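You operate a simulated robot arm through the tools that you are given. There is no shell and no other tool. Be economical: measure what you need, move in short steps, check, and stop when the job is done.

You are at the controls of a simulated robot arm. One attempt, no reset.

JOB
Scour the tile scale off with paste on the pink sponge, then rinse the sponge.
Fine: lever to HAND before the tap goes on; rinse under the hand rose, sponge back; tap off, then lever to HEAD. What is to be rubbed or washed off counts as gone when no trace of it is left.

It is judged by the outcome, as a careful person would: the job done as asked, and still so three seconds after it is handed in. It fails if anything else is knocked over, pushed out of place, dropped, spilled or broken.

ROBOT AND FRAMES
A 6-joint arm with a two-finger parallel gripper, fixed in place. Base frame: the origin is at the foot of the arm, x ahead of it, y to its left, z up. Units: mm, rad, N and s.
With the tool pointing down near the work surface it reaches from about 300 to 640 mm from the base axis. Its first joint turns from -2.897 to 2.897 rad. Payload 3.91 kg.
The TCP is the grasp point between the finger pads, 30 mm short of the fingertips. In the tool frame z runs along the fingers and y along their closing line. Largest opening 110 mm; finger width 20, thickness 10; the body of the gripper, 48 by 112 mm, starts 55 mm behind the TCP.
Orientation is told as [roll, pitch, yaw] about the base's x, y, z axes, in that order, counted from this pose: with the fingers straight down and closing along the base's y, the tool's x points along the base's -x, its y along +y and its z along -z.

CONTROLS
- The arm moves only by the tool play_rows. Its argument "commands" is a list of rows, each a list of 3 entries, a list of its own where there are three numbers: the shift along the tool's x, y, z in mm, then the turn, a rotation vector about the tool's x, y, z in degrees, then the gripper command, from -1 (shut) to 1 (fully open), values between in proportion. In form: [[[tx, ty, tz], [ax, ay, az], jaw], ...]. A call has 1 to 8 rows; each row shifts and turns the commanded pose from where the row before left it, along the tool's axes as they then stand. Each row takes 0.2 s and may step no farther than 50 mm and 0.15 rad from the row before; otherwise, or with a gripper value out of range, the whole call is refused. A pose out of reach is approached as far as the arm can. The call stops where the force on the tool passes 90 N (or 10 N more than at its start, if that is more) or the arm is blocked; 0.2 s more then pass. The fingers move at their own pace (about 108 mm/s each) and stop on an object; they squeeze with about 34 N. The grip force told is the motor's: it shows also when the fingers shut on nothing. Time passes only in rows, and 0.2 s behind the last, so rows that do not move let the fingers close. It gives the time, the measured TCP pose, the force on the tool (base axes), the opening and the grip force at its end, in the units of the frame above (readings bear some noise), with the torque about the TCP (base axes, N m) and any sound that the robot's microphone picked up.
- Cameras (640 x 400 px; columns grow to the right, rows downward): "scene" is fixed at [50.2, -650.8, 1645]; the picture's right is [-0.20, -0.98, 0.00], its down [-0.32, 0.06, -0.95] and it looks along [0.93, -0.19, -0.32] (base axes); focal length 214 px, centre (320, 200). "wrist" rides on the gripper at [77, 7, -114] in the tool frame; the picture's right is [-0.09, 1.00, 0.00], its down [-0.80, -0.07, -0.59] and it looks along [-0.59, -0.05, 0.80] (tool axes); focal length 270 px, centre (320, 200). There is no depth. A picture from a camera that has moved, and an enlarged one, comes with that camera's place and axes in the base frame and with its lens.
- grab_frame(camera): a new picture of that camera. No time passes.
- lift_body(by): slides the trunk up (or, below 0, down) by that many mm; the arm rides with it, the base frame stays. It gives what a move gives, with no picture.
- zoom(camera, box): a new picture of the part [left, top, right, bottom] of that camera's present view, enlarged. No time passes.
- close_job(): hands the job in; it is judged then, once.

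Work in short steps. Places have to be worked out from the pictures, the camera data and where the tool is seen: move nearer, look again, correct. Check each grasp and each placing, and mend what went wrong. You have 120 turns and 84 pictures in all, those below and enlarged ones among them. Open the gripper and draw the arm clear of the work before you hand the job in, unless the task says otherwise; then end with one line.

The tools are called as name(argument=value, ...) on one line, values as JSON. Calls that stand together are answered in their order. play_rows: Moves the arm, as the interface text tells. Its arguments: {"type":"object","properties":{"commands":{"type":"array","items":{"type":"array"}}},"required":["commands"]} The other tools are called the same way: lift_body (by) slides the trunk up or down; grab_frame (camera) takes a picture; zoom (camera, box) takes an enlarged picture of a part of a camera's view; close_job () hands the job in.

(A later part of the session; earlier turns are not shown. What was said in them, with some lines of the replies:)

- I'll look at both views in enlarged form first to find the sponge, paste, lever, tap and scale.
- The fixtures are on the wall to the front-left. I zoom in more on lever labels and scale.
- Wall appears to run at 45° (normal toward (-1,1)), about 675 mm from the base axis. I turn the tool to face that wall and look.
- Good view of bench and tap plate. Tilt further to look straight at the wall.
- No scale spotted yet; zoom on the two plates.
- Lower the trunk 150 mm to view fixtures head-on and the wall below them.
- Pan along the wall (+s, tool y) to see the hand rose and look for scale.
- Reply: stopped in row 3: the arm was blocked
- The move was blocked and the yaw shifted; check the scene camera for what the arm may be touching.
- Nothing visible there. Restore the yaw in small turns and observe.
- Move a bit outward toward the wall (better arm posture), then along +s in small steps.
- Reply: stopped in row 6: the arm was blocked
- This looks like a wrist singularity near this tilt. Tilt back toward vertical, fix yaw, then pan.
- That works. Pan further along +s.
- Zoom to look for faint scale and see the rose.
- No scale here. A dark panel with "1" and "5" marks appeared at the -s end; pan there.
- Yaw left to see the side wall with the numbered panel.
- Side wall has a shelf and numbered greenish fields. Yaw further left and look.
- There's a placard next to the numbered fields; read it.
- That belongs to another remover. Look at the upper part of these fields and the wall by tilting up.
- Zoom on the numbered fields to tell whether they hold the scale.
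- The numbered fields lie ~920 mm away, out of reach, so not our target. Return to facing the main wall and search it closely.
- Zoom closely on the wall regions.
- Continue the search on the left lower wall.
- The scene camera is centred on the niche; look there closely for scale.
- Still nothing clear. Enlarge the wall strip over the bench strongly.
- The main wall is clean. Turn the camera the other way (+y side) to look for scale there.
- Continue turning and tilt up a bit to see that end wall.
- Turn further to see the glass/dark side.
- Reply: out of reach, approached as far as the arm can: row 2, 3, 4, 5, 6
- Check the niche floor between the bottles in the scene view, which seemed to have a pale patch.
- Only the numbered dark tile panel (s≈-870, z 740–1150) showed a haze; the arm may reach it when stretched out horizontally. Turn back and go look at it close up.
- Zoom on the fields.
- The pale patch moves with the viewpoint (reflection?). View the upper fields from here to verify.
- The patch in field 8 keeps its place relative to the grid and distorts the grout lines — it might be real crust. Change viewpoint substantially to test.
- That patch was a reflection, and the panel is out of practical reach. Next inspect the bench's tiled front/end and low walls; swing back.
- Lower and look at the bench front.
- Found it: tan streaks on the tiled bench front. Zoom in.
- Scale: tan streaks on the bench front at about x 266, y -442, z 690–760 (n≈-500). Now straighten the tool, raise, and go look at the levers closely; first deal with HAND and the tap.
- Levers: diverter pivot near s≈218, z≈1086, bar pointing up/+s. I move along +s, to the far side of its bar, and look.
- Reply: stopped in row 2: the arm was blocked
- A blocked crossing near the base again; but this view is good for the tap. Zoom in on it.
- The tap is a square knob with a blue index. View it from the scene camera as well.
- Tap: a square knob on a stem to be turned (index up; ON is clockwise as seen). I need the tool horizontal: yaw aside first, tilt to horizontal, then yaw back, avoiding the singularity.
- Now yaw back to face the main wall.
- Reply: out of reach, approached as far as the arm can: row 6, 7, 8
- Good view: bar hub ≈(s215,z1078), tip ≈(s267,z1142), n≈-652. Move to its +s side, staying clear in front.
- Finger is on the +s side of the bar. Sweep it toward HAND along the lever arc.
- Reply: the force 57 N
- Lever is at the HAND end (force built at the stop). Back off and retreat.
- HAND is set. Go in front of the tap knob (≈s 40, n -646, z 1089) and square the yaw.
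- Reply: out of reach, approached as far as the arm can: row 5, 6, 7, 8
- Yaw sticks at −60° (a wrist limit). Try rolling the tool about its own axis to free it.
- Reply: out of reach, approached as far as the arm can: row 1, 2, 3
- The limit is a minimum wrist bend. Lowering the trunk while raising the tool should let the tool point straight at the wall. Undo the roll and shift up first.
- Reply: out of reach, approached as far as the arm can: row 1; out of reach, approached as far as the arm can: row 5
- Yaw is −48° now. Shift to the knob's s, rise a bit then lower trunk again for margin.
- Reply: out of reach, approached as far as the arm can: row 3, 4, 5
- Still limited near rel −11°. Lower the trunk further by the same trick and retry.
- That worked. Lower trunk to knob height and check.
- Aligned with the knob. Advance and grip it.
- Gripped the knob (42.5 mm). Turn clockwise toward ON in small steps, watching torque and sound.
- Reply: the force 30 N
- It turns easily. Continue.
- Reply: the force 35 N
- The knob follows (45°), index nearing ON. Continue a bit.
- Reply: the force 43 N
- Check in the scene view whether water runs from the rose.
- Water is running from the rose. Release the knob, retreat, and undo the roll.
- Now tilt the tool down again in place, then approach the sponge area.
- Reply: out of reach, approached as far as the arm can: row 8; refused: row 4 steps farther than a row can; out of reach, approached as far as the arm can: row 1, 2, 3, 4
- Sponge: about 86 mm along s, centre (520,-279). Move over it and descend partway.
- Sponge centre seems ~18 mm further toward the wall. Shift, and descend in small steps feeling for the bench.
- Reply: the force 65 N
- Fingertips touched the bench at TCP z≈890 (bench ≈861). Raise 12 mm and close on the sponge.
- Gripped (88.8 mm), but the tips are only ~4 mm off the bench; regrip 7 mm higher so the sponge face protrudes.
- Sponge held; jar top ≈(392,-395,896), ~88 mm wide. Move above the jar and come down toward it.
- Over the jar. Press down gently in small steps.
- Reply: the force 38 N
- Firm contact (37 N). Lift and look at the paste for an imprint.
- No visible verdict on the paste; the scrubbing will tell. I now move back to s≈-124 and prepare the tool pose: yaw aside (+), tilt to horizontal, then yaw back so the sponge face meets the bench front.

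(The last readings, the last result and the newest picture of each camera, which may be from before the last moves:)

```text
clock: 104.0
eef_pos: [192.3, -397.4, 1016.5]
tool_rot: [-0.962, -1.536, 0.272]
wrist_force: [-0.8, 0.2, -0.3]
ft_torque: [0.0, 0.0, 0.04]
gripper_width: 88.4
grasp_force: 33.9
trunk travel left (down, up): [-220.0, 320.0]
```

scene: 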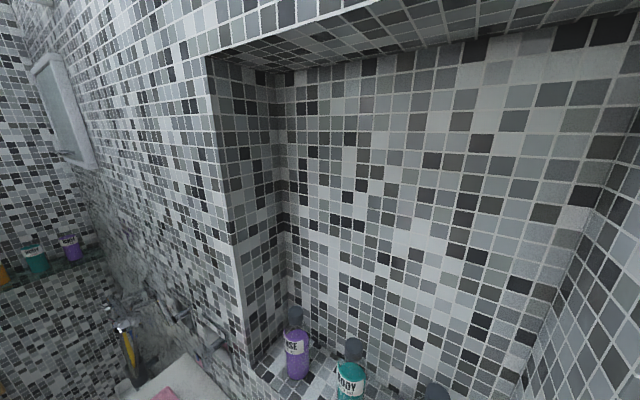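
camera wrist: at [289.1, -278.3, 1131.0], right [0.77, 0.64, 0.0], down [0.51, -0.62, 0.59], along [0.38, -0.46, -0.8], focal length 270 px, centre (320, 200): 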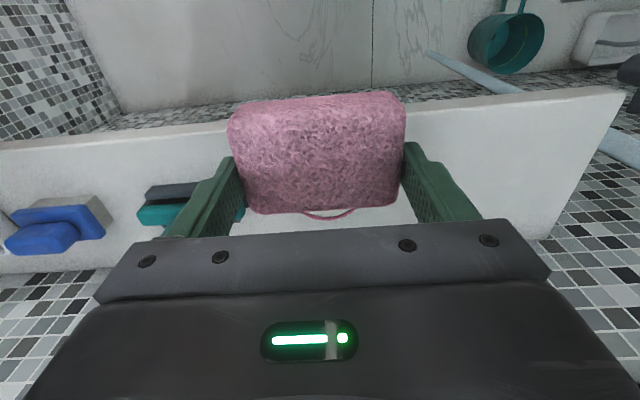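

Pose reached at yaw −40°, horizontal. Back off slightly and lower the trunk to the scale's height.

play_rows(commands=[[[0, 0, -20], [3, 0, 0], -1], [[0, 0, 0], [2.5, 0, 0], -1]])

lift_body(by=-215)

grab_frame(camera="wrist")

```text
clock: 104.6
eef_pos: [176.1, -386.2, 1018.7]
tool_rot: [-1.063, -1.537, 0.28]
wrist_force: [0.4, -0.2, -0.1]
ft_torque: [0.02, -0.02, -0.02]
gripper_width: 88.4
grasp_force: 34.4
trunk travel left (down, up): [-220.0, 320.0]
```

```text
clock: 106.9
eef_pos: [177.0, -385.6, 802.8]
tool_rot: [-1.062, -1.535, 0.28]
wrist_force: [-0.4, 0.3, -0.4]
ft_torque: [0.0, -0.01, 0.02]
gripper_width: 88.7
grasp_force: 33.5
trunk travel left (down, up): [-5.0, 535.0]
```

```text
15 pictures are left
camera wrist: at [98.2, -302.4, 728.9], right [0.71, 0.71, 0.06], down [-0.44, 0.38, 0.81], along [0.55, -0.6, 0.58], focal length 270 px, centre (320, 200)
```

wrist: 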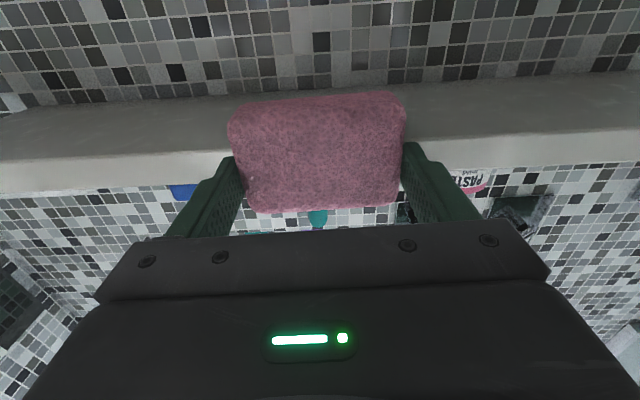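

The picture shows the slab is a cantilever: the scale is on the main wall beneath it (n≈-705, s≈-129, z≈550–665). Move down well below the slab first.

play_rows(commands=[[[40, 0, 0], [0, 0, 0], -1], [[40, 0, 0], [0, 0, 0], -1], [[40, 0, 0], [0, 0, 0], -1], [[40, 0, 0], [0, 0, 0], -1], [[33, 5, 0], [0, 0, 0], -1]])

```text
clock: 108.1
eef_pos: [173.1, -382.9, 608.7]
tool_rot: [-1.096, -1.537, 0.312]
wrist_force: [0.7, -0.2, -1.1]
ft_torque: [0.01, 0.01, 0.0]
gripper_width: 88.4
grasp_force: 34.0
trunk travel left (down, up): [-5.0, 535.0]
```

play_rows(commands=[[[0, 4, 30], [0, 0, 0], -1], [[0, 4, 30], [0, 0, 0], -1], [[0, 4, 30], [0, 0, 0], -1], [[0, 4, 30], [0, 0, 0], -1], [[0, 3, 30], [0, 0, 0], -1], [[0, 0, 25], [0, 0, 0], -1]])

grab_frame(camera="wrist")

```text
clock: 109.5
eef_pos: [310.8, -492.9, 607.0]
tool_rot: [-1.055, -1.535, 0.273]
wrist_force: [0.1, 0.9, -0.8]
ft_torque: [0.02, 0.04, -0.01]
gripper_width: 88.3
grasp_force: 33.9
trunk travel left (down, up): [-5.0, 535.0]
```

```text
14 pictures are left
camera wrist: at [232.1, -410.2, 531.6], right [0.71, 0.71, 0.06], down [-0.44, 0.38, 0.81], along [0.55, -0.6, 0.58], focal length 270 px, centre (320, 200)
```

wrist: 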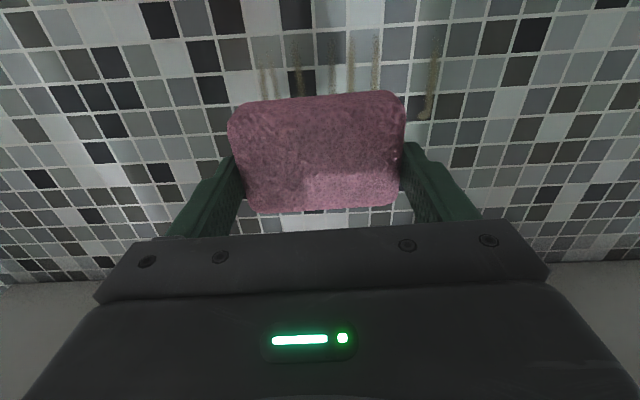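

Streaks span s −175…−38, z ≈548…670. Approach the wall until light contact.

play_rows(commands=[[[0, -6, 30], [0, 0, 0], -1], [[0, 0, 25], [0, 0, 0], -1], [[0, 0, 12], [0, 0, 0], -1], [[0, 0, 6], [0, 0, 0], -1], [[0, 0, 5], [0, 0, 0], -1], [[0, 0, 4], [0, 0, 0], -1]])

```text
clock: 110.9
eef_pos: [366.3, -557.2, 605.6]
tool_rot: [-1.061, -1.536, 0.28]
wrist_force: [-0.1, -0.5, 0.2]
ft_torque: [0.0, -0.01, -0.01]
gripper_width: 88.2
grasp_force: 33.8
trunk travel left (down, up): [-5.0, 535.0]
```

play_rows(commands=[[[0, 0, 4], [0, 0, 0], -1], [[0, 0, 4], [0, 0, 0], -1], [[0, 0, 4], [0, 0, 0], -1], [[0, 0, 3], [0, 0, 0], -1]])

```text
clock: 111.9
eef_pos: [374.5, -566.7, 605.8]
tool_rot: [-1.048, -1.535, 0.264]
wrist_force: [-29.9, 24.3, -2.5]
ft_torque: [0.0, 0.06, -0.26]
gripper_width: 88.9
grasp_force: 33.6
trunk travel left (down, up): [-5.0, 535.0]
```

Contact at ~38 N. Scrub with vertical strokes at this column.

play_rows(commands=[[[22, 0, -0.5], [0, 0, 0], -1], [[22, 0, 0], [0, 0, 0], -1], [[22, 0, 0], [0, 0, 0], -1], [[-25, 0, 0], [0, 0, 0], -1], [[-25, 0, 0], [0, 0, 0], -1], [[-25, 0, 0], [0, 0, 0], -1], [[-25, 0, 0], [0, 0, 0], -1], [[-25, 0, 0], [0, 0, 0], -1]])

play_rows(commands=[[[-20, 0, 0], [0, 0, 0], -1], [[25, 0, 0], [0, 0, 0], -1], [[25, 0, 0], [0, 0, 0], -1], [[25, 0, 0], [0, 0, 0], -1], [[25, 0, 0], [0, 0, 0], -1], [[25, 0, 0], [0, 0, 0], -1], [[15, 0, 0], [0, 0, 0], -1]])

```text
clock: 113.7
eef_pos: [377.6, -565.0, 667.2]
tool_rot: [-1.009, -1.536, 0.226]
wrist_force: [-27.3, 25.9, -11.3]
ft_torque: [-0.16, -0.06, -0.12]
gripper_width: 88.7
grasp_force: 33.5
trunk travel left (down, up): [-5.0, 535.0]
```

```text
clock: 115.3
eef_pos: [372.3, -566.8, 548.1]
tool_rot: [-1.066, -1.536, 0.282]
wrist_force: [1.0, 0.0, 0.1]
ft_torque: [0.02, 0.01, 0.01]
gripper_width: 88.8
grasp_force: 34.6
trunk travel left (down, up): [-5.0, 535.0]
```

Slight tilt made contact fade at the bottom. Correct tilt by −2°, and press while scrubbing down/up again.

play_rows(commands=[[[0, 0, 0], [0, -2, 0], -1], [[0, 0, 4], [0, 0, 0], -1], [[-10, 0, 2], [0, 0, 0], -1]])

```text
clock: 116.1
eef_pos: [374.9, -569.3, 551.7]
tool_rot: [-1.97, -1.543, 1.186]
wrist_force: [-29.3, 23.4, -14.0]
ft_torque: [0.15, 0.14, -0.16]
gripper_width: 89.4
grasp_force: 34.4
trunk travel left (down, up): [-5.0, 535.0]
```

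play_rows(commands=[[[-28, 0, 0], [0, 0, 0], -1], [[-28, 0, 0], [0, 0, 0], -1], [[-28, 0, 0], [0, 0, 0], -1], [[-28, 0, 0], [0, 0, 0], -1], [[-25, 0, 0], [0, 0, 0], -1], [[28, 0, 0], [0, 0, 0], -1], [[28, 0, 0], [0, 0, 0], -1], [[28, 0, 0], [0, 0, 0], -1]])

play_rows(commands=[[[28, 0, 0], [0, 0, 0], -1], [[25, 0, 0], [0, 0, 0], -1], [[0, 22, -1], [0, 0, 0], -1], [[-28, 11, 0], [0, 0, 0], -1], [[-28, 11, 0], [0, 0, 0], -1], [[-28, 11, 0], [0, 0, 0], -1], [[-28, 11, 0], [0, 0, 0], -1]])

```text
clock: 117.9
eef_pos: [377.6, -569.0, 609.3]
tool_rot: [-2.117, -1.536, 1.333]
wrist_force: [-10.4, 9.2, 3.3]
ft_torque: [0.0, -0.14, 0.05]
gripper_width: 88.9
grasp_force: 34.3
trunk travel left (down, up): [-5.0, 535.0]
```

```text
clock: 119.5
eef_pos: [426.1, -522.5, 664.6]
tool_rot: [-2.092, -1.535, 1.311]
wrist_force: [0.2, 0.8, -0.6]
ft_torque: [0.0, -0.02, 0.03]
gripper_width: 88.8
grasp_force: 34.2
trunk travel left (down, up): [-5.0, 535.0]
```

Contact faded again at the new column; level the tilt by +1° and press to restore ~35 N.

play_rows(commands=[[[0, 0, 0], [0, 1, 1.7], -1], [[0, 0, 3], [0, 0, 0], -1], [[0, 0, 2], [0, 0, 0], -1]])

grab_frame(camera="wrist")

```text
clock: 120.3
eef_pos: [426.1, -521.6, 664.7]
tool_rot: [-0.564, -1.569, -0.217]
wrist_force: [-35.1, 41.6, -4.8]
ft_torque: [-0.43, -0.35, -1.23]
gripper_width: 88.7
grasp_force: 34.0
trunk travel left (down, up): [-5.0, 535.0]
```

```text
13 pictures are left
camera wrist: at [349.3, -437.4, 588.7], right [0.7, 0.71, 0.09], down [-0.47, 0.37, 0.8], along [0.53, -0.6, 0.59], focal length 270 px, centre (320, 200)
```

wrist: 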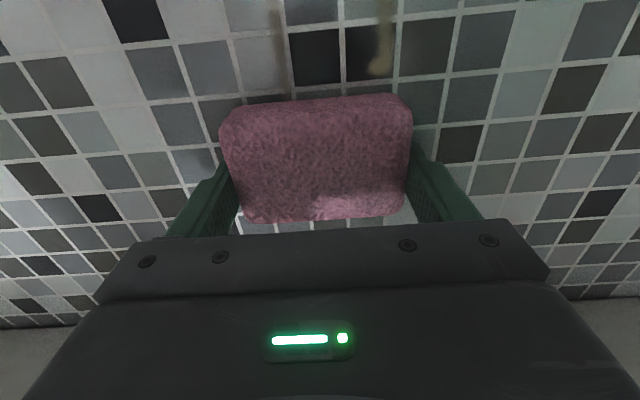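

It works: most left streaks are gone, the right one (s≈-40) remains. Scrub this column up and down.

play_rows(commands=[[[20, 4, -0.8], [0, 0, 0], -1], [[20, 4, 0], [0, 0, 0], -1], [[20, 4, 0], [0, 0, 0], -1], [[20, 0, 0], [0, 0, 0], -1], [[20, 0, 0], [0, 0, 0], -1], [[20, 0, 0], [0, 0, 0], -1], [[-20, 0, 0], [0, 0, 0], -1], [[-20, 0, 0], [0, 0, 0], -1]])

play_rows(commands=[[[-20, 0, 0], [0, 0, 0], -1], [[-20, 0, 0], [0, 0, 0], -1], [[-20, 0, 0], [0, 0, 0], -1], [[-20, 0, 0], [0, 0, 0], -1], [[20, 0, 0.5], [0, 0, 0], -1], [[25, 0, 0], [0, 0, 0], -1], [[25, 0, 0], [0, 0, 0], -1], [[25, 0, 0], [0, 0, 0], -1]])

```text
clock: 122.1
eef_pos: [436.2, -511.6, 585.1]
tool_rot: [-2.756, -1.568, 1.974]
wrist_force: [-8.3, 7.7, -1.9]
ft_torque: [-0.06, -0.16, -0.19]
gripper_width: 89.1
grasp_force: 34.0
trunk travel left (down, up): [-5.0, 535.0]
```

```text
clock: 123.4
eef_pos: [434.8, -512.2, 642.8]
tool_rot: [-2.8, -1.563, 2.015]
wrist_force: [-20.5, 20.6, 2.7]
ft_torque: [-0.16, 0.24, -1.03]
gripper_width: 88.8
grasp_force: 34.4
trunk travel left (down, up): [-5.0, 535.0]
stopped in row 6: the force on the tool passed its limit at 156 N (the readings are from after the stop); the commanded pose is now the measured one
```

A force spike stopped it; check the view.

grab_frame(camera="wrist")

```text
12 pictures are left
camera wrist: at [358.3, -429.4, 563.7], right [0.7, 0.71, 0.09], down [-0.47, 0.38, 0.8], along [0.53, -0.6, 0.6], focal length 270 px, centre (320, 200)
```

wrist: 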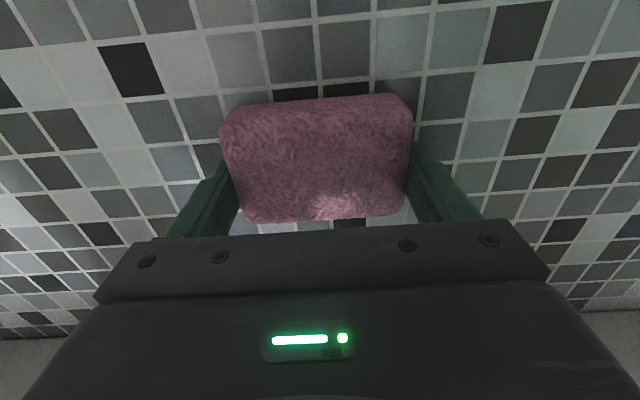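

Visible area below is clean now. One more gentle down stroke, then back off and inspect everything.

play_rows(commands=[[[15, 0, 0], [0, 0, 0], -1], [[15, 0, 0], [0, 0, 0], -1], [[15, 0, 0], [0, 0, 0], -1], [[-15, -10, 0], [0, 0, 0], -1], [[-15, -10, 0], [0, 0, 0], -1], [[-15, -10, 0], [0, 0, 0], -1], [[-15, -10, 0], [0, 0, 0], -1], [[-10, 0, 0], [0, 0, 0], -1]])

play_rows(commands=[[[0, -2, -20], [0, 0, 0], -1], [[0, 0, -40], [0, 0, 0], -1], [[20, 0, -40], [0, 0, 0], -1], [[45, 0, -30], [0, 0, 0], -1]])

grab_frame(camera="wrist")

```text
clock: 125.2
eef_pos: [403.1, -543.3, 663.4]
tool_rot: [-2.441, -1.567, 1.655]
wrist_force: [-33.1, 26.3, -19.5]
ft_torque: [-0.3, 1.22, 1.47]
gripper_width: 88.8
grasp_force: 33.9
trunk travel left (down, up): [-5.0, 535.0]
```

```text
refused: row 4 steps farther than a row can; nothing moved
```

```text
11 pictures are left
camera wrist: at [327.8, -459.6, 586.7], right [0.7, 0.7, 0.09], down [-0.47, 0.37, 0.8], along [0.53, -0.6, 0.59], focal length 270 px, centre (320, 200)
```

wrist: 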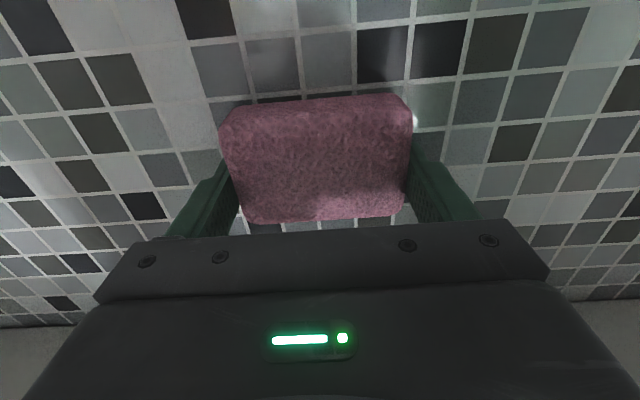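

play_rows(commands=[[[0, -2, -20], [0, 0, 0], -1], [[0, 0, -40], [0, 0, 0], -1], [[20, 0, -40], [0, 0, 0], -1], [[40, 0, -25], [0, 0, 0], -1], [[45, 0, 0], [0, 0, 0], -1], [[45, 0, 0], [0, 0, 0], -1]])

grab_frame(camera="wrist")

```text
clock: 126.6
eef_pos: [316.9, -454.4, 513.8]
tool_rot: [-2.763, -1.562, 1.977]
wrist_force: [-0.2, 0.0, 0.2]
ft_torque: [0.0, 0.01, -0.02]
gripper_width: 88.6
grasp_force: 34.1
trunk travel left (down, up): [-5.0, 535.0]
```

```text
10 pictures are left
camera wrist: at [240.6, -370.7, 435.3], right [0.7, 0.71, 0.08], down [-0.47, 0.38, 0.8], along [0.53, -0.6, 0.6], focal length 270 px, centre (320, 200)
```

wrist: 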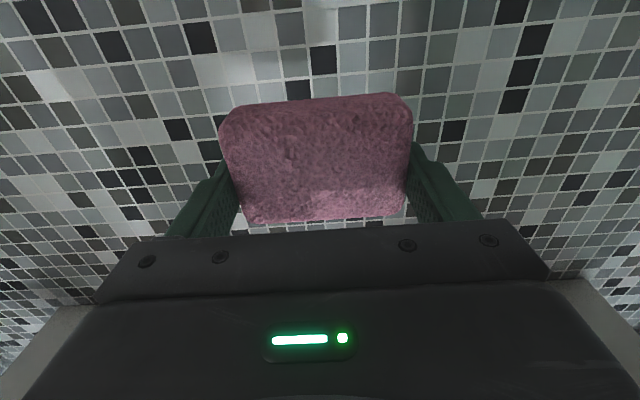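

The scale area is hidden behind the sponge here. View it in two slices by raising.

play_rows(commands=[[[-35, 15, 0], [0, 0, 0], -1], [[-35, 15, 0], [0, 0, 0], -1], [[-35, 10, 0], [0, 0, 0], -1]])

zoom(camera="wrist", box=[140, 0, 500, 110])

play_rows(commands=[[[-35, 0, 0], [0, 0, 0], -1], [[-35, 0, 0], [0, 0, 0], -1]])

zoom(camera="wrist", box=[140, 0, 500, 110])

```text
clock: 127.4
eef_pos: [347.9, -430.5, 617.8]
tool_rot: [-2.782, -1.564, 2.001]
wrist_force: [-0.3, -1.4, 0.3]
ft_torque: [-0.02, 0.02, 0.02]
gripper_width: 88.9
grasp_force: 33.7
trunk travel left (down, up): [-5.0, 535.0]
```

```text
1.78 times, centred on (320, 55) of wrist
camera zoom: at [271.7, -346.6, 540.2], right [0.7, 0.71, 0.09], down [-0.47, 0.37, 0.8], along [0.53, -0.6, 0.6], focal length 480 px, centre (320, 458)
```

zoom: 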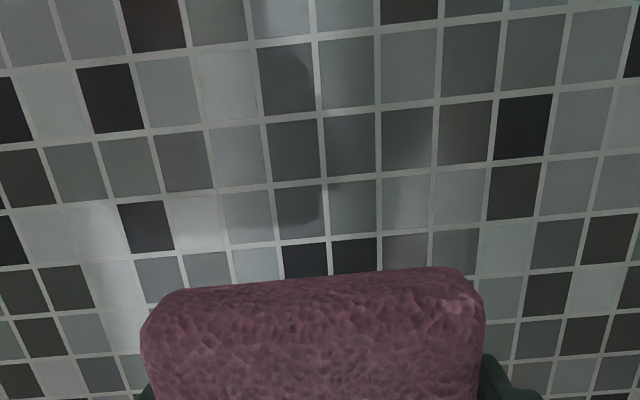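

```text
clock: 128.0
eef_pos: [344.4, -427.2, 688.8]
tool_rot: [-2.814, -1.563, 2.028]
wrist_force: [-0.2, -0.5, 0.1]
ft_torque: [0.01, -0.02, 0.0]
gripper_width: 88.7
grasp_force: 33.7
trunk travel left (down, up): [-5.0, 535.0]
```

```text
1.78 times, centred on (320, 55) of wrist
camera zoom: at [269.6, -344.9, 610.8], right [0.7, 0.71, 0.09], down [-0.47, 0.37, 0.8], along [0.53, -0.6, 0.6], focal length 480 px, centre (320, 458)
```

zoom: 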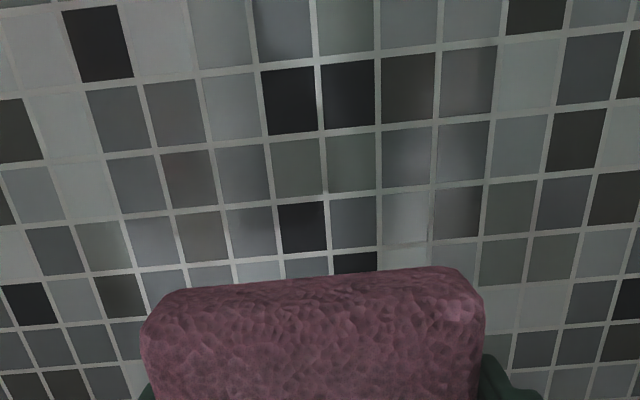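

The tile is clean. Now retreat from under the slab the way I came, then raise.

play_rows(commands=[[[20, -25, 0], [0, 0, 0], -1], [[20, -25, 0], [0, 0, 0], -1], [[20, -25, -15], [0, 0, 0], -1], [[0, -15, -30], [0, 0, 0], -1], [[0, 0, -35], [0, 0, 0], -1], [[0, 0, -35], [0, 0, 0], -1], [[0, 0, -35], [0, 0, 0], -1]])

```text
clock: 129.6
eef_pos: [179.2, -386.0, 629.0]
tool_rot: [-2.778, -1.562, 1.995]
wrist_force: [-0.5, 0.2, -1.5]
ft_torque: [0.01, -0.01, 0.02]
gripper_width: 88.9
grasp_force: 33.7
trunk travel left (down, up): [-5.0, 535.0]
```

lift_body(by=400)

play_rows(commands=[[[0, 0, 0], [-8, 0, 0], -1], [[0, 0, 0], [-8, 0, 0], -1], [[0, 0, 0], [-8, 0, 0], -1], [[0, 0, 0], [-8, 0, 0], -1], [[0, 0, 0], [-8, 0, 0], -1], [[0, 0, 0], [-8, 0, 0], -1]])

```text
clock: 133.4
eef_pos: [179.8, -386.8, 1027.9]
tool_rot: [-2.797, -1.565, 2.011]
wrist_force: [0.0, -0.5, 0.4]
ft_torque: [-0.05, -0.01, -0.02]
gripper_width: 88.7
grasp_force: 34.0
trunk travel left (down, up): [-405.0, 135.0]
```

```text
clock: 134.8
eef_pos: [179.5, -387.7, 1030.1]
tool_rot: [-1.972, -1.563, 2.029]
wrist_force: [-0.4, -0.1, 0.4]
ft_torque: [0.01, 0.02, 0.0]
gripper_width: 88.8
grasp_force: 34.1
trunk travel left (down, up): [-405.0, 135.0]
```

play_rows(commands=[[[0, 0, 0], [0, 8, 0], -1], [[0, 0, 0], [0, 8, 0], -1], [[0, 0, 0], [0, 8, 0], -1], [[0, 0, 0], [0, 8, 0], -1], [[0, 0, 0], [0, 8, 0], -1], [[0, 0, 0], [0, 8, 0], -1], [[0, 0, 0], [0, 8, 0], -1], [[0, 0, 0], [0, 8, 0], -1]])

```text
clock: 136.6
eef_pos: [178.6, -384.7, 1028.9]
tool_rot: [-0.009, -0.456, 0.058]
wrist_force: [-0.9, -0.2, 0.0]
ft_torque: [-0.02, -0.01, -0.02]
gripper_width: 88.7
grasp_force: 34.2
trunk travel left (down, up): [-405.0, 135.0]
```

Swing around toward the rose, staying above the bench.

play_rows(commands=[[[-35.4, 26.4, 17.3], [0, 0, 0], -1], [[-35.4, 26.4, 17.3], [0, 0, 0], -1], [[-35.4, 26.4, 17.3], [0, 0, 0], -1], [[-35.4, 26.4, 17.3], [0, 0, 0], -1], [[-35.4, 26.4, 17.3], [0, 0, 0], -1], [[-35.4, 26.4, 17.3], [0, 0, 0], -1], [[-35.4, 26.4, 17.3], [0, 0, 0], -1]])

```text
clock: 138.2
eef_pos: [444.3, -184.0, 1027.6]
tool_rot: [-0.008, -0.454, 0.058]
wrist_force: [-0.3, -0.1, -0.2]
ft_torque: [-0.01, 0.0, -0.02]
gripper_width: 89.1
grasp_force: 34.3
trunk travel left (down, up): [-405.0, 135.0]
```

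play_rows(commands=[[[-35.4, 20, 17.3], [0, 0, 0], -1], [[-35.4, 10, 17.3], [0, 0, 0], -1], [[0, 0, 0], [0, -8, 0], -1], [[0, 0, 0], [0, -8, 0], -1]])

grab_frame(camera="wrist")

```text
clock: 139.2
eef_pos: [521.7, -151.3, 1026.4]
tool_rot: [-0.008, -0.738, 0.062]
wrist_force: [0.0, -1.0, -1.2]
ft_torque: [-0.02, -0.01, -0.02]
gripper_width: 88.8
grasp_force: 33.9
trunk travel left (down, up): [-405.0, 135.0]
```

```text
7 pictures are left
camera wrist: at [388.2, -153.3, 1059.5], right [0.01, 1.0, 0.05], down [0.2, -0.05, 0.98], along [0.98, 0.0, -0.2], focal length 270 px, centre (320, 200)
```

wrist: 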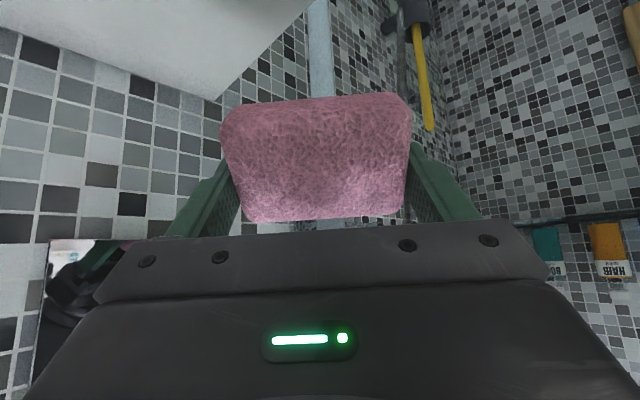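

Stream is straight ahead at y≈-150; rose face ≈(666,-145,1050). Lower a bit and move the sponge into the stream below the rose.

play_rows(commands=[[[27, 0, 30], [0, 0, 0], -1], [[27, 0, 30], [0, 0, 0], -1], [[-29, -2, 26], [0, 0, 0], -1], [[-29, -2, 26], [0, 0, 0], -1], [[-29, -2, 26], [0, 0, 0], -1]])

zoom(camera="scene", box=[50, 260, 274, 400])

```text
clock: 140.4
eef_pos: [636.4, -152.1, 949.2]
tool_rot: [-0.008, -0.735, 0.062]
wrist_force: [-0.2, -0.6, -0.9]
ft_torque: [-0.01, -0.02, 0.0]
gripper_width: 88.9
grasp_force: 33.6
trunk travel left (down, up): [-405.0, 135.0]
```

```text
2.86 times, centred on (162, 330) of scene
camera zoom: at [50.2, -650.8, 1645.0], right [-0.2, -0.98, 0.0], down [-0.32, 0.06, -0.95], along [0.93, -0.19, -0.32], focal length 613 px, centre (771, -171)
```

zoom: 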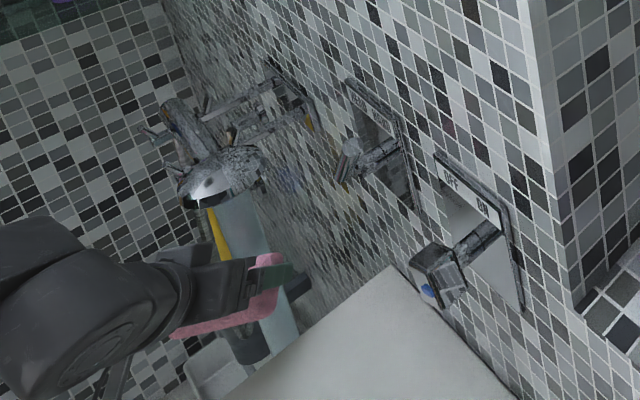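

Sponge is at the stream's edge; move in a bit further (+x, −y) and sweep through it while turning its face.

play_rows(commands=[[[-18, -12, 16], [0, 0, 0], -1], [[-10, -12, 10], [0, 0, 0], -1], [[0, 0, 0], [0, -6, 0], -1], [[0, 12, 0], [0, -6, 0], -1], [[0, 12, 0], [0, 0, 0], -1], [[0, -12, 0], [0, 0, 0], -1], [[0, -12, 0], [0, 0, 0], -1], [[0, -12, 0], [0, 0, 0], -1]])

zoom(camera="scene", box=[70, 290, 214, 380])

```text
clock: 142.2
eef_pos: [679.0, -189.1, 946.9]
tool_rot: [-0.012, -0.944, 0.064]
wrist_force: [0.4, -0.4, -0.3]
ft_torque: [0.01, -0.01, 0.04]
gripper_width: 88.8
grasp_force: 33.7
trunk travel left (down, up): [-405.0, 135.0]
```

```text
4.44 times, centred on (142, 335) of scene
camera zoom: at [50.2, -650.8, 1645.0], right [-0.2, -0.98, 0.0], down [-0.32, 0.06, -0.95], along [0.93, -0.19, -0.32], focal length 953 px, centre (1111, -400)
```

zoom: 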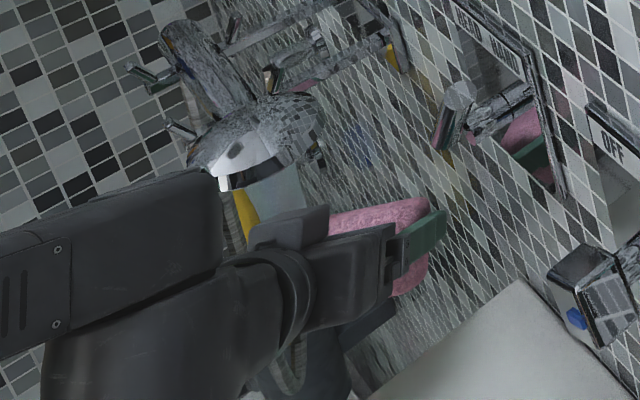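

Stream ≈(680,-163). Centre the sponge there and dwell with small moves.

play_rows(commands=[[[9, 12, -13], [0, 0, 0], -1], [[0, 12, 0], [0, 0, 0], -1], [[0, 0, 0], [0, 0, 0], -1], [[-9, 0, 13], [0, 0, 0], -1], [[0, 12, 0], [0, 0, 0], -1], [[9, 0, -13], [0, 0, 0], -1], [[0, 12, 0], [0, 0, 0], -1], [[0, 0, 0], [0, 0, 0], -1]])

play_rows(commands=[[[-9, -12, 13], [0, 0, 0], -1], [[0, -12, 0], [0, 0, 0], -1], [[0, 0, 0], [0, -8, 0], -1], [[0, 0, 0], [0, -8, 0], -1], [[0, 12, 0], [0, 0, 0], -1], [[6, 0, -14], [0, 0, 0], -1], [[0, -12, 0], [0, 0, 0], -1], [[0, -10, 0], [0, 0, 0], -1]])

zoom(camera="scene", box=[70, 290, 214, 380])

```text
clock: 144.0
eef_pos: [659.9, -138.6, 948.4]
tool_rot: [-0.012, -0.947, 0.065]
wrist_force: [-0.1, 1.4, -0.3]
ft_torque: [-0.02, 0.02, 0.04]
gripper_width: 89.0
grasp_force: 34.1
trunk travel left (down, up): [-405.0, 135.0]
```

```text
clock: 145.8
eef_pos: [663.2, -174.2, 947.0]
tool_rot: [-0.02, -1.223, 0.072]
wrist_force: [0.8, 0.5, -0.2]
ft_torque: [-0.01, 0.0, 0.0]
gripper_width: 89.0
grasp_force: 34.1
trunk travel left (down, up): [-405.0, 135.0]
```

```text
4.44 times, centred on (142, 335) of scene
camera zoom: at [50.2, -650.8, 1645.0], right [-0.2, -0.98, 0.0], down [-0.32, 0.06, -0.95], along [0.93, -0.19, -0.32], focal length 953 px, centre (1111, -400)
```

zoom: 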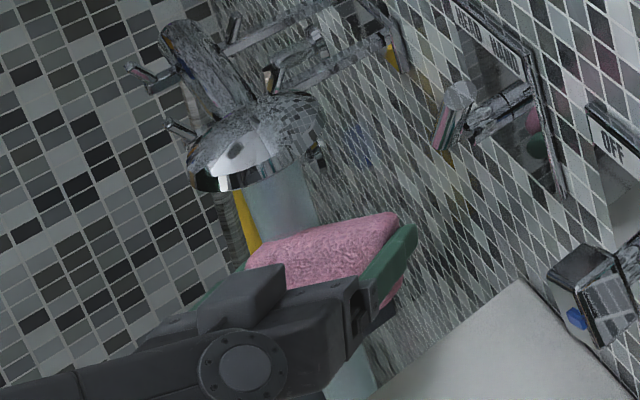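

The stream now falls right on the sponge. Dwell and sweep forward/back so the face gets washed thoroughly.

play_rows(commands=[[[0, 10, 0], [0, 0, 0], -1], [[0, 0, 0], [0, 0, 0], -1], [[0, 0, 12], [0, 0, 0], -1], [[0, 10, 0], [0, 0, 0], -1], [[0, 0, -14], [0, 0, 0], -1], [[0, 0, -14], [0, 0, 0], -1], [[0, -14, 0], [0, 0, 0], -1], [[0, -14, 0], [0, 0, 0], -1]])

play_rows(commands=[[[0, 0, 12], [0, 0, 0], -1], [[0, 8, 0], [0, 0, 0], -1], [[0, 8, 0], [0, 0, 0], -1], [[0, 8, 0], [0, 0, 0], -1], [[0, 8, 0], [0, 0, 0], -1], [[0, 0, 8], [0, 0, 0], -1], [[0, -10, 0], [0, 0, 0], -1], [[0, -10, 0], [0, 0, 0], -1]])

play_rows(commands=[[[0, 0, 0], [0, 0, 0], -1], [[0, 0, 0], [0, 0, 0], -1], [[0, 5, -10], [0, 0, 0], -1], [[0, 5, -10], [0, 0, 0], -1], [[0, 0, 0], [0, 0, 0], -1], [[0, 5, 10], [0, 0, 0], -1], [[0, 5, 10], [0, 0, 0], -1], [[0, 0, 0], [0, 0, 0], -1]])

```text
clock: 147.6
eef_pos: [646.7, -182.3, 952.0]
tool_rot: [-0.019, -1.224, 0.073]
wrist_force: [0.1, -0.4, -0.7]
ft_torque: [-0.02, 0.0, -0.01]
gripper_width: 88.9
grasp_force: 34.0
trunk travel left (down, up): [-405.0, 135.0]
```

```text
clock: 149.4
eef_pos: [666.0, -169.2, 946.1]
tool_rot: [-0.02, -1.223, 0.076]
wrist_force: [1.1, 0.3, -1.1]
ft_torque: [-0.01, 0.0, 0.0]
gripper_width: 88.8
grasp_force: 34.1
trunk travel left (down, up): [-405.0, 135.0]
```

```text
clock: 151.2
eef_pos: [665.6, -147.2, 945.6]
tool_rot: [-0.021, -1.224, 0.075]
wrist_force: [0.5, 0.1, -0.1]
ft_torque: [0.02, 0.02, 0.02]
gripper_width: 89.0
grasp_force: 34.1
trunk travel left (down, up): [-405.0, 135.0]
```

Rinsed. Back out and up, and tilt the tool down again.

play_rows(commands=[[[-5, 0, -44], [0, 0, 0], -1], [[-5, 0, -44], [0, 0, 0], -1], [[-5, 0, -44], [0, 0, 0], -1], [[0, 0, 0], [0, 8, 0], -1], [[0, 0, 0], [0, 8, 0], -1], [[0, 0, 0], [0, 8, 0], -1], [[0, 0, 0], [0, 8, 0], -1], [[0, 0, 0], [0, 8, 0], -1]])

play_rows(commands=[[[0, 0, 0], [0, 8, 0], -1], [[0, 0, 0], [0, 8, 0], -1], [[0, 0, 0], [0, 8, 0], -1], [[0, 0, 0], [0, 6, 0], -1], [[0, 0, 0], [0, 0, 8], -1], [[0, 0, 0], [0, 0, 8], -1], [[0, 0, 0], [0, 0, 8], -1], [[0, 0, 0], [0, 0, 8], -1]])

```text
clock: 153.0
eef_pos: [547.2, -154.6, 1003.8]
tool_rot: [-0.01, -0.525, 0.06]
wrist_force: [0.3, -0.7, 0.7]
ft_torque: [0.0, -0.02, -0.01]
gripper_width: 88.9
grasp_force: 33.8
trunk travel left (down, up): [-405.0, 135.0]
```

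```text
clock: 154.8
eef_pos: [546.3, -154.8, 1003.7]
tool_rot: [-0.006, -0.005, -0.506]
wrist_force: [0.0, -1.0, -0.4]
ft_torque: [0.03, 0.02, 0.0]
gripper_width: 88.8
grasp_force: 33.6
trunk travel left (down, up): [-405.0, 135.0]
```

play_rows(commands=[[[0, 0, 0], [0, 0, 8.1], -1], [[0, 0, 0], [0.3, 0, 8.2], -1], [[-28.7, -34.5, 0], [0, 0, 0], -1], [[-28.7, -34.5, 0], [0, 0, 0], -1], [[-28.7, -34.5, 0], [0, 0, 0], -1], [[0, 0, 40], [0, 0, 0], -1], [[0, 0, 40], [0, 0, 0], -1]])

```text
clock: 156.4
eef_pos: [535.3, -288.7, 925.5]
tool_rot: [-0.009, -0.008, -0.788]
wrist_force: [-0.1, -0.3, 0.5]
ft_torque: [-0.02, -0.01, 0.0]
gripper_width: 89.0
grasp_force: 34.0
trunk travel left (down, up): [-405.0, 135.0]
```

Almost at the original grasp pose. Lower the last ~22 mm gently until contact.

play_rows(commands=[[[1, -1, 10], [0, 0, 0], -1], [[0, 0, 7], [0, 0, 0], -1], [[0, 0, 4], [0, 0, 0], -1], [[0, 0, 2], [0, 0, 0], -1]])

```text
clock: 157.4
eef_pos: [534.4, -290.4, 902.0]
tool_rot: [-0.007, -0.007, -0.789]
wrist_force: [-0.4, -1.1, 0.2]
ft_torque: [-0.01, -0.03, 0.0]
gripper_width: 89.0
grasp_force: 34.1
trunk travel left (down, up): [-405.0, 135.0]
```

play_rows(commands=[[[0, 0, 1.5], [0, 0, 0], -1], [[0, 0, 1.5], [0, 0, 0], -1], [[0, 0, 0], [0, 0, 0], -1]])

```text
clock: 158.2
eef_pos: [531.5, -289.6, 899.2]
tool_rot: [-0.009, -0.009, -0.788]
wrist_force: [-0.3, -1.0, 0.3]
ft_torque: [0.01, -0.05, 0.02]
gripper_width: 89.0
grasp_force: 33.9
trunk travel left (down, up): [-405.0, 135.0]
```

play_rows(commands=[[[0, 0, 2], [0, 0, 0], -1], [[0, 0, 2], [0, 0, 0], -1], [[0, 0, 0], [0, 0, 0], -1]])

```text
clock: 159.0
eef_pos: [532.4, -289.7, 894.0]
tool_rot: [-0.009, -0.007, -0.788]
wrist_force: [0.0, 0.0, -1.0]
ft_torque: [0.01, -0.02, -0.01]
gripper_width: 88.6
grasp_force: 33.7
trunk travel left (down, up): [-405.0, 135.0]
```

play_rows(commands=[[[0, 0, 2], [0, 0, 0], -1], [[0, 0, 0], [0, 0, 0], -1]])

```text
clock: 159.6
eef_pos: [531.4, -290.5, 893.3]
tool_rot: [-0.009, -0.007, -0.788]
wrist_force: [0.8, -0.2, 0.3]
ft_torque: [-0.01, -0.01, -0.01]
gripper_width: 88.6
grasp_force: 33.5
trunk travel left (down, up): [-405.0, 135.0]
```

Within a couple of millimetres of the bench; release, then rise straight up and check.

play_rows(commands=[[[0, 0, 0], [0, 0, 0], 1], [[0, 0, 0], [0, 0, 0], 1], [[0, 0, -15], [0, 0, 0], 1], [[0, 0, -35], [0, 0, 0], 1], [[0, 0, -45], [0, 0, 0], 1], [[20, 0, -30], [0, 0, 0], 1]])

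grab_frame(camera="wrist")

```text
clock: 161.0
eef_pos: [515.9, -275.5, 1017.8]
tool_rot: [-0.008, -0.009, -0.79]
wrist_force: [0.3, 0.2, -0.8]
ft_torque: [0.03, 0.0, 0.06]
gripper_width: 110.0
grasp_force: 0.0
trunk travel left (down, up): [-405.0, 135.0]
```

```text
3 pictures are left
camera wrist: at [467.3, -216.0, 1131.5], right [0.77, 0.64, -0.01], down [0.51, -0.61, 0.6], along [0.38, -0.47, -0.8], focal length 270 px, centre (320, 200)
```

wrist: 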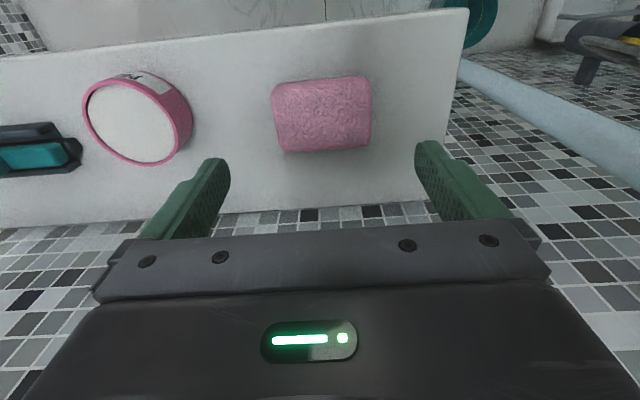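

Sponge is back in place, clean. Now the tap: move up and toward the knob region, restoring the earlier working posture.

play_rows(commands=[[[10, -43, -20], [0, 0, 0], 1], [[10, -43, -20], [0, 0, 0], 1], [[9, -43, -20], [0, 0, 0], 1], [[0, 0, 0], [0, -8, 0], 0.3], [[0, 0, 0], [0, -8, 0], 0.3], [[0, 0, 0], [0, -8, 0], 0.3], [[-18, 0, -41], [0, 0, 0], 0.3], [[-18, 0, -41], [0, 0, 0], 0.3]])

play_rows(commands=[[[-18, 0, -41], [0, 0, 0], 0.3], [[-18, 0, -41], [0, 0, 0], 0.3], [[-18, 0, -41], [0, 0, 0], 0.3]])

lift_body(by=-185)

```text
clock: 162.8
eef_pos: [408.7, -346.4, 1168.1]
tool_rot: [-0.007, -0.427, -0.787]
wrist_force: [-0.1, 0.6, 0.4]
ft_torque: [0.01, 0.01, -0.02]
gripper_width: 71.5
grasp_force: 0.1
trunk travel left (down, up): [-405.0, 135.0]
```

```text
clock: 163.6
eef_pos: [408.6, -344.6, 1303.7]
tool_rot: [-0.007, -0.426, -0.787]
wrist_force: [-0.2, 0.8, 0.1]
ft_torque: [-0.01, -0.02, -0.01]
gripper_width: 71.4
grasp_force: 0.0
trunk travel left (down, up): [-405.0, 135.0]
```

```text
clock: 165.7
eef_pos: [408.1, -344.1, 1118.4]
tool_rot: [-0.009, -0.426, -0.786]
wrist_force: [0.2, 0.6, -0.3]
ft_torque: [0.0, 0.0, 0.0]
gripper_width: 71.8
grasp_force: 0.1
trunk travel left (down, up): [-220.0, 320.0]
```

play_rows(commands=[[[-18, 0, -39], [0, 0, 0], 0.3], [[-18, 0, -39], [0, 0, 0], 0.3], [[-18, 0, -39], [0, 0, 0], 0.3], [[-16, 0, -35], [0, 0, 0], 0.3]])

lift_body(by=-200)

play_rows(commands=[[[0, 0, 0], [0, -8, 0], 0.3], [[0, 0, 0], [0, -8, 0], 0.3], [[0, 0, 0], [0, -8, 0], 0.3], [[0, 0, 0], [0, -8, 0], 0.3], [[0, 0, 0], [0, -8, 0], 0.3], [[0, 0, 0], [0, -8, 0], 0.3], [[0, 0, 0], [0, -8, 0], 0.3], [[0, 0, 0], [0, -8, 0], 0.3]])

```text
clock: 166.7
eef_pos: [406.6, -340.7, 1278.7]
tool_rot: [-0.009, -0.429, -0.785]
wrist_force: [0.0, 0.6, -0.7]
ft_torque: [-0.02, 0.0, 0.0]
gripper_width: 71.5
grasp_force: 0.2
out of reach, approached as far as the arm can: row 4
trunk travel left (down, up): [-220.0, 320.0]
```

```text
clock: 168.8
eef_pos: [406.6, -341.6, 1077.3]
tool_rot: [-0.008, -0.43, -0.785]
wrist_force: [0.4, -0.2, 0.4]
ft_torque: [0.02, -0.02, 0.02]
gripper_width: 71.5
grasp_force: 0.0
trunk travel left (down, up): [-20.0, 520.0]
```

```text
clock: 170.6
eef_pos: [407.4, -341.2, 1076.3]
tool_rot: [-0.33, -1.548, -0.456]
wrist_force: [0.1, 0.3, 1.5]
ft_torque: [0.01, 0.02, 0.03]
gripper_width: 71.4
grasp_force: 0.0
trunk travel left (down, up): [-20.0, 520.0]
```

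Roll the gripper to match the turned knob (62°), aligned at s≈43, z≈1088.

play_rows(commands=[[[-12, -4, 0], [0, -1.2, 7.7], 0.3], [[0, 0, 0], [0, 0, 7.8], 0.3], [[0, 0, 0], [0, 0, 7.8], 0.3], [[0, 0, 0], [0, 0, 7.8], 0.3], [[0, 0, 0], [0, 0, 7.8], 0.3], [[0, 0, 0], [0, 0, 7.8], 0.3], [[0, 0, 0], [0, 0, 7.8], 0.3], [[0, 0, 0], [0, 0, 7.8], 0.3]])

grab_frame(camera="wrist")

```text
clock: 172.4
eef_pos: [403.0, -343.6, 1089.1]
tool_rot: [1.566, -0.488, -2.358]
wrist_force: [0.4, -0.1, -0.4]
ft_torque: [0.01, 0.01, -0.02]
gripper_width: 71.5
grasp_force: 0.1
trunk travel left (down, up): [-20.0, 520.0]
```

```text
2 pictures are left
camera wrist: at [374.0, -213.6, 1058.8], right [0.28, 0.27, 0.92], down [-0.94, -0.1, 0.32], along [0.18, -0.96, 0.23], focal length 270 px, centre (320, 200)
```

wrist: 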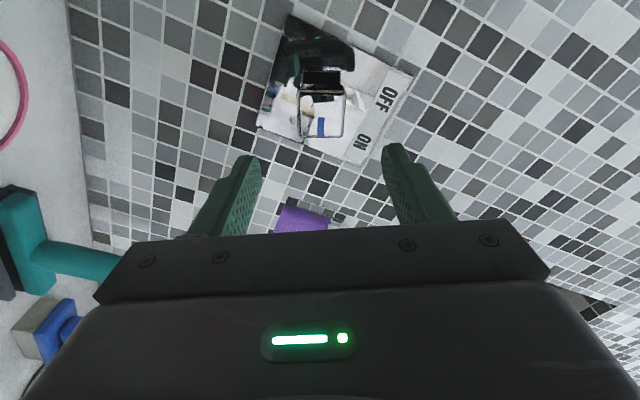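

Perfectly aligned. Advance 108 mm and grip.

play_rows(commands=[[[0, 0, 30], [0, 0, 0], 0.3], [[0, 0, 30], [0, 0, 0], 0.3], [[0, 0, 28], [0, 0, 0], 0.3], [[0, 0, 20], [0, 0, 0], 0.3], [[0, 0, 0], [0, 0, 0], -1], [[0, 0, 0], [0, 0, 0], -1], [[0, 0, 0], [0, 0, 0], -1]])

```text
clock: 174.0
eef_pos: [482.6, -419.9, 1087.5]
tool_rot: [1.567, -0.491, -2.357]
wrist_force: [6.7, -2.2, 3.8]
ft_torque: [-0.38, -0.36, 0.74]
gripper_width: 41.9
grasp_force: 45.3
trunk travel left (down, up): [-20.0, 520.0]
```

Gripped. Turn counter-clockwise back by 62° to OFF.

play_rows(commands=[[[0, 0, 0], [0, 0, -7], -1], [[0, 0, 0], [0, 0, -7], -1], [[0, 0, 0], [0, 0, -7], -1], [[0, 0, 0], [0, 0, -7], -1], [[0, 0, 0], [0, 0, -7], -1], [[0, 0, 0], [0, 0, -7], -1], [[0, 0, 0], [0, 0, -7], -1], [[0, 0, 0], [0, 0, -7], -1]])

play_rows(commands=[[[0, 0, 0], [0, 0, -4], -1], [[0, 0, 0], [0, 0, -3], -1], [[0, 0, 0], [0, 0, 0], -1]])

```text
clock: 175.8
eef_pos: [480.4, -422.2, 1086.8]
tool_rot: [1.491, -1.47, -2.283]
wrist_force: [-18.2, 4.9, -24.8]
ft_torque: [0.04, -0.06, 0.75]
gripper_width: 41.8
grasp_force: 44.6
trunk travel left (down, up): [-20.0, 520.0]
```

```text
clock: 176.6
eef_pos: [480.1, -422.7, 1086.4]
tool_rot: [-1.151, -1.551, 0.357]
wrist_force: [-19.3, -2.5, -27.0]
ft_torque: [0.65, -0.45, 0.44]
gripper_width: 42.0
grasp_force: 44.9
trunk travel left (down, up): [-20.0, 520.0]
```

play_rows(commands=[[[0, 0, 0], [0, 0, -2], -1], [[0, 0, 0], [0, 0, 0], 0.3], [[0, 0, 0], [0, 0, 0], 0.3], [[0, 0, -35], [0, 0, 0], 0.3], [[0, 0, -35], [0, 0, 0], 0.3], [[0, 0, -35], [0, 0, 2], 0.3]])

zoom(camera="scene", box=[70, 270, 250, 390])

```text
clock: 178.0
eef_pos: [406.8, -343.7, 1087.3]
tool_rot: [-1.359, -1.55, 0.571]
wrist_force: [1.1, -0.6, -0.6]
ft_torque: [0.02, -0.02, 0.01]
gripper_width: 71.6
grasp_force: 0.1
trunk travel left (down, up): [-20.0, 520.0]
```

```text
3.33 times, centred on (160, 330) of scene
camera zoom: at [50.2, -650.8, 1645.0], right [-0.2, -0.98, 0.0], down [-0.32, 0.06, -0.95], along [0.93, -0.19, -0.32], focal length 715 px, centre (853, -233)
```

zoom: 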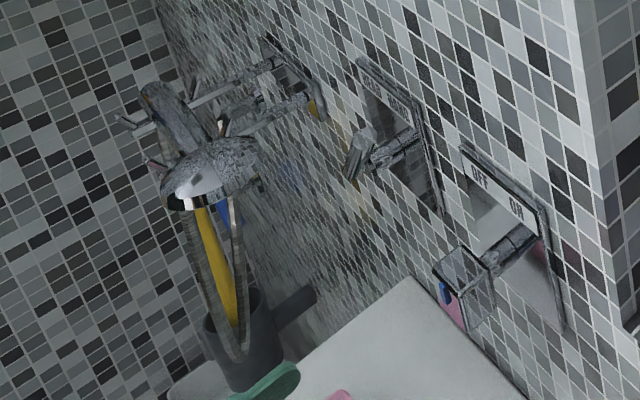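

Water is off and the knob is back at OFF. Now the lever: go to the −s side of the bar with closed fingers.

play_rows(commands=[[[-7, 33, 0], [0, 0, 0], -1], [[-7, 33, 0], [0, 0, 0], -1], [[-7, 34, 0], [0, 0, 0], -1], [[0, 0, 0], [0, 0, 0], -1]])

```text
clock: 179.0
eef_pos: [479.3, -273.1, 1107.8]
tool_rot: [-1.405, -1.55, 0.615]
wrist_force: [-0.5, -0.3, -0.2]
ft_torque: [0.0, 0.01, -0.02]
gripper_width: 0.2
grasp_force: 33.8
trunk travel left (down, up): [-20.0, 520.0]
```

play_rows(commands=[[[0, 0, 35], [0, 0, 0], -1], [[0, 0, 35], [0, 0, 0], -1], [[0, 0, 34], [0, 0, 0], -1]])

```text
clock: 179.8
eef_pos: [550.8, -349.8, 1108.4]
tool_rot: [-1.435, -1.551, 0.645]
wrist_force: [0.0, -0.5, 0.3]
ft_torque: [0.01, 0.03, 0.0]
gripper_width: 0.0
grasp_force: 33.9
trunk travel left (down, up): [-20.0, 520.0]
```

In place beside the bar. Sweep it toward HEAD along the mirrored arc.

play_rows(commands=[[[-8, 13.5, 0], [0, 0, 0], -1], [[-8, 13.5, 0], [0, 0, 0], -1], [[-8, 13.5, 0], [0, 0, 0], -1], [[-8, 13.5, 0], [0, 0, 0], -1], [[0, 15, 0], [0, 0, 0], -1], [[0, 15, 0], [0, 0, 0], -1], [[0, 15, 0], [0, 0, 0], -1], [[3, 12, 0], [0, 0, 0], -1]])

```text
clock: 181.6
eef_pos: [621.2, -278.7, 1135.6]
tool_rot: [-1.421, -1.556, 0.619]
wrist_force: [-38.1, -36.5, 3.1]
ft_torque: [-0.36, 0.29, -1.2]
gripper_width: 0.5
grasp_force: 33.5
trunk travel left (down, up): [-20.0, 520.0]
5 turns are left
```

Force built up at the end stop (same as before). Back off and retreat, open the gripper.

play_rows(commands=[[[-2, -20, 0], [0, 0, 0], -1], [[0, -5, -35], [0, 0, 0], -1], [[0, 0, -40], [0, 0, 0], -1], [[0, 0, -40], [0, 0, 0], -1], [[0, 0, -30], [0, 0, 0], 1], [[0, 0, 0], [0, 0, 0], 1]])

zoom(camera="scene", box=[90, 260, 250, 380])

```text
clock: 183.0
eef_pos: [511.3, -185.2, 1137.0]
tool_rot: [-1.391, -1.551, 0.602]
wrist_force: [-0.1, 0.3, 0.2]
ft_torque: [0.0, 0.01, -0.01]
gripper_width: 110.3
grasp_force: 0.2
trunk travel left (down, up): [-20.0, 520.0]
```

```text
3.33 times, centred on (170, 320) of scene
camera zoom: at [50.2, -650.8, 1645.0], right [-0.2, -0.98, 0.0], down [-0.32, 0.06, -0.95], along [0.93, -0.19, -0.32], focal length 715 px, centre (820, -200)
4 turns are left
```

zoom: 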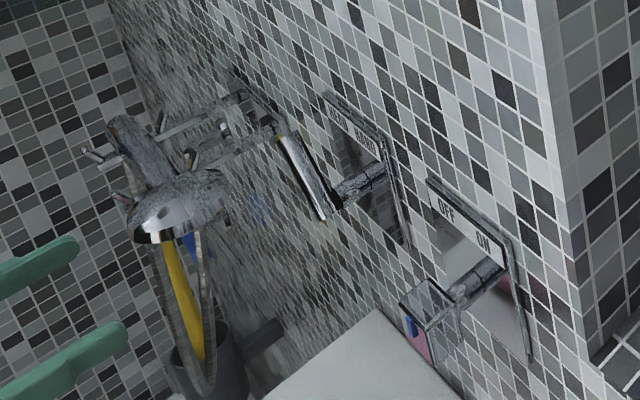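

The lever points to HEAD as it did at the start, the tap is at OFF with no water running, and the arm is clear and open. Handing in.

close_job()

```text
The job is handed in.
```

I scoured the scale off with paste on the pink sponge, and the last close-up pictures show no trace of it on the tile. I then rinsed the sponge under the hand rose and put it back. The tap was turned off first and then the lever went back to HEAD. The water was already running while I scoured, and I could not see the sponge's scouring face after the rinse.
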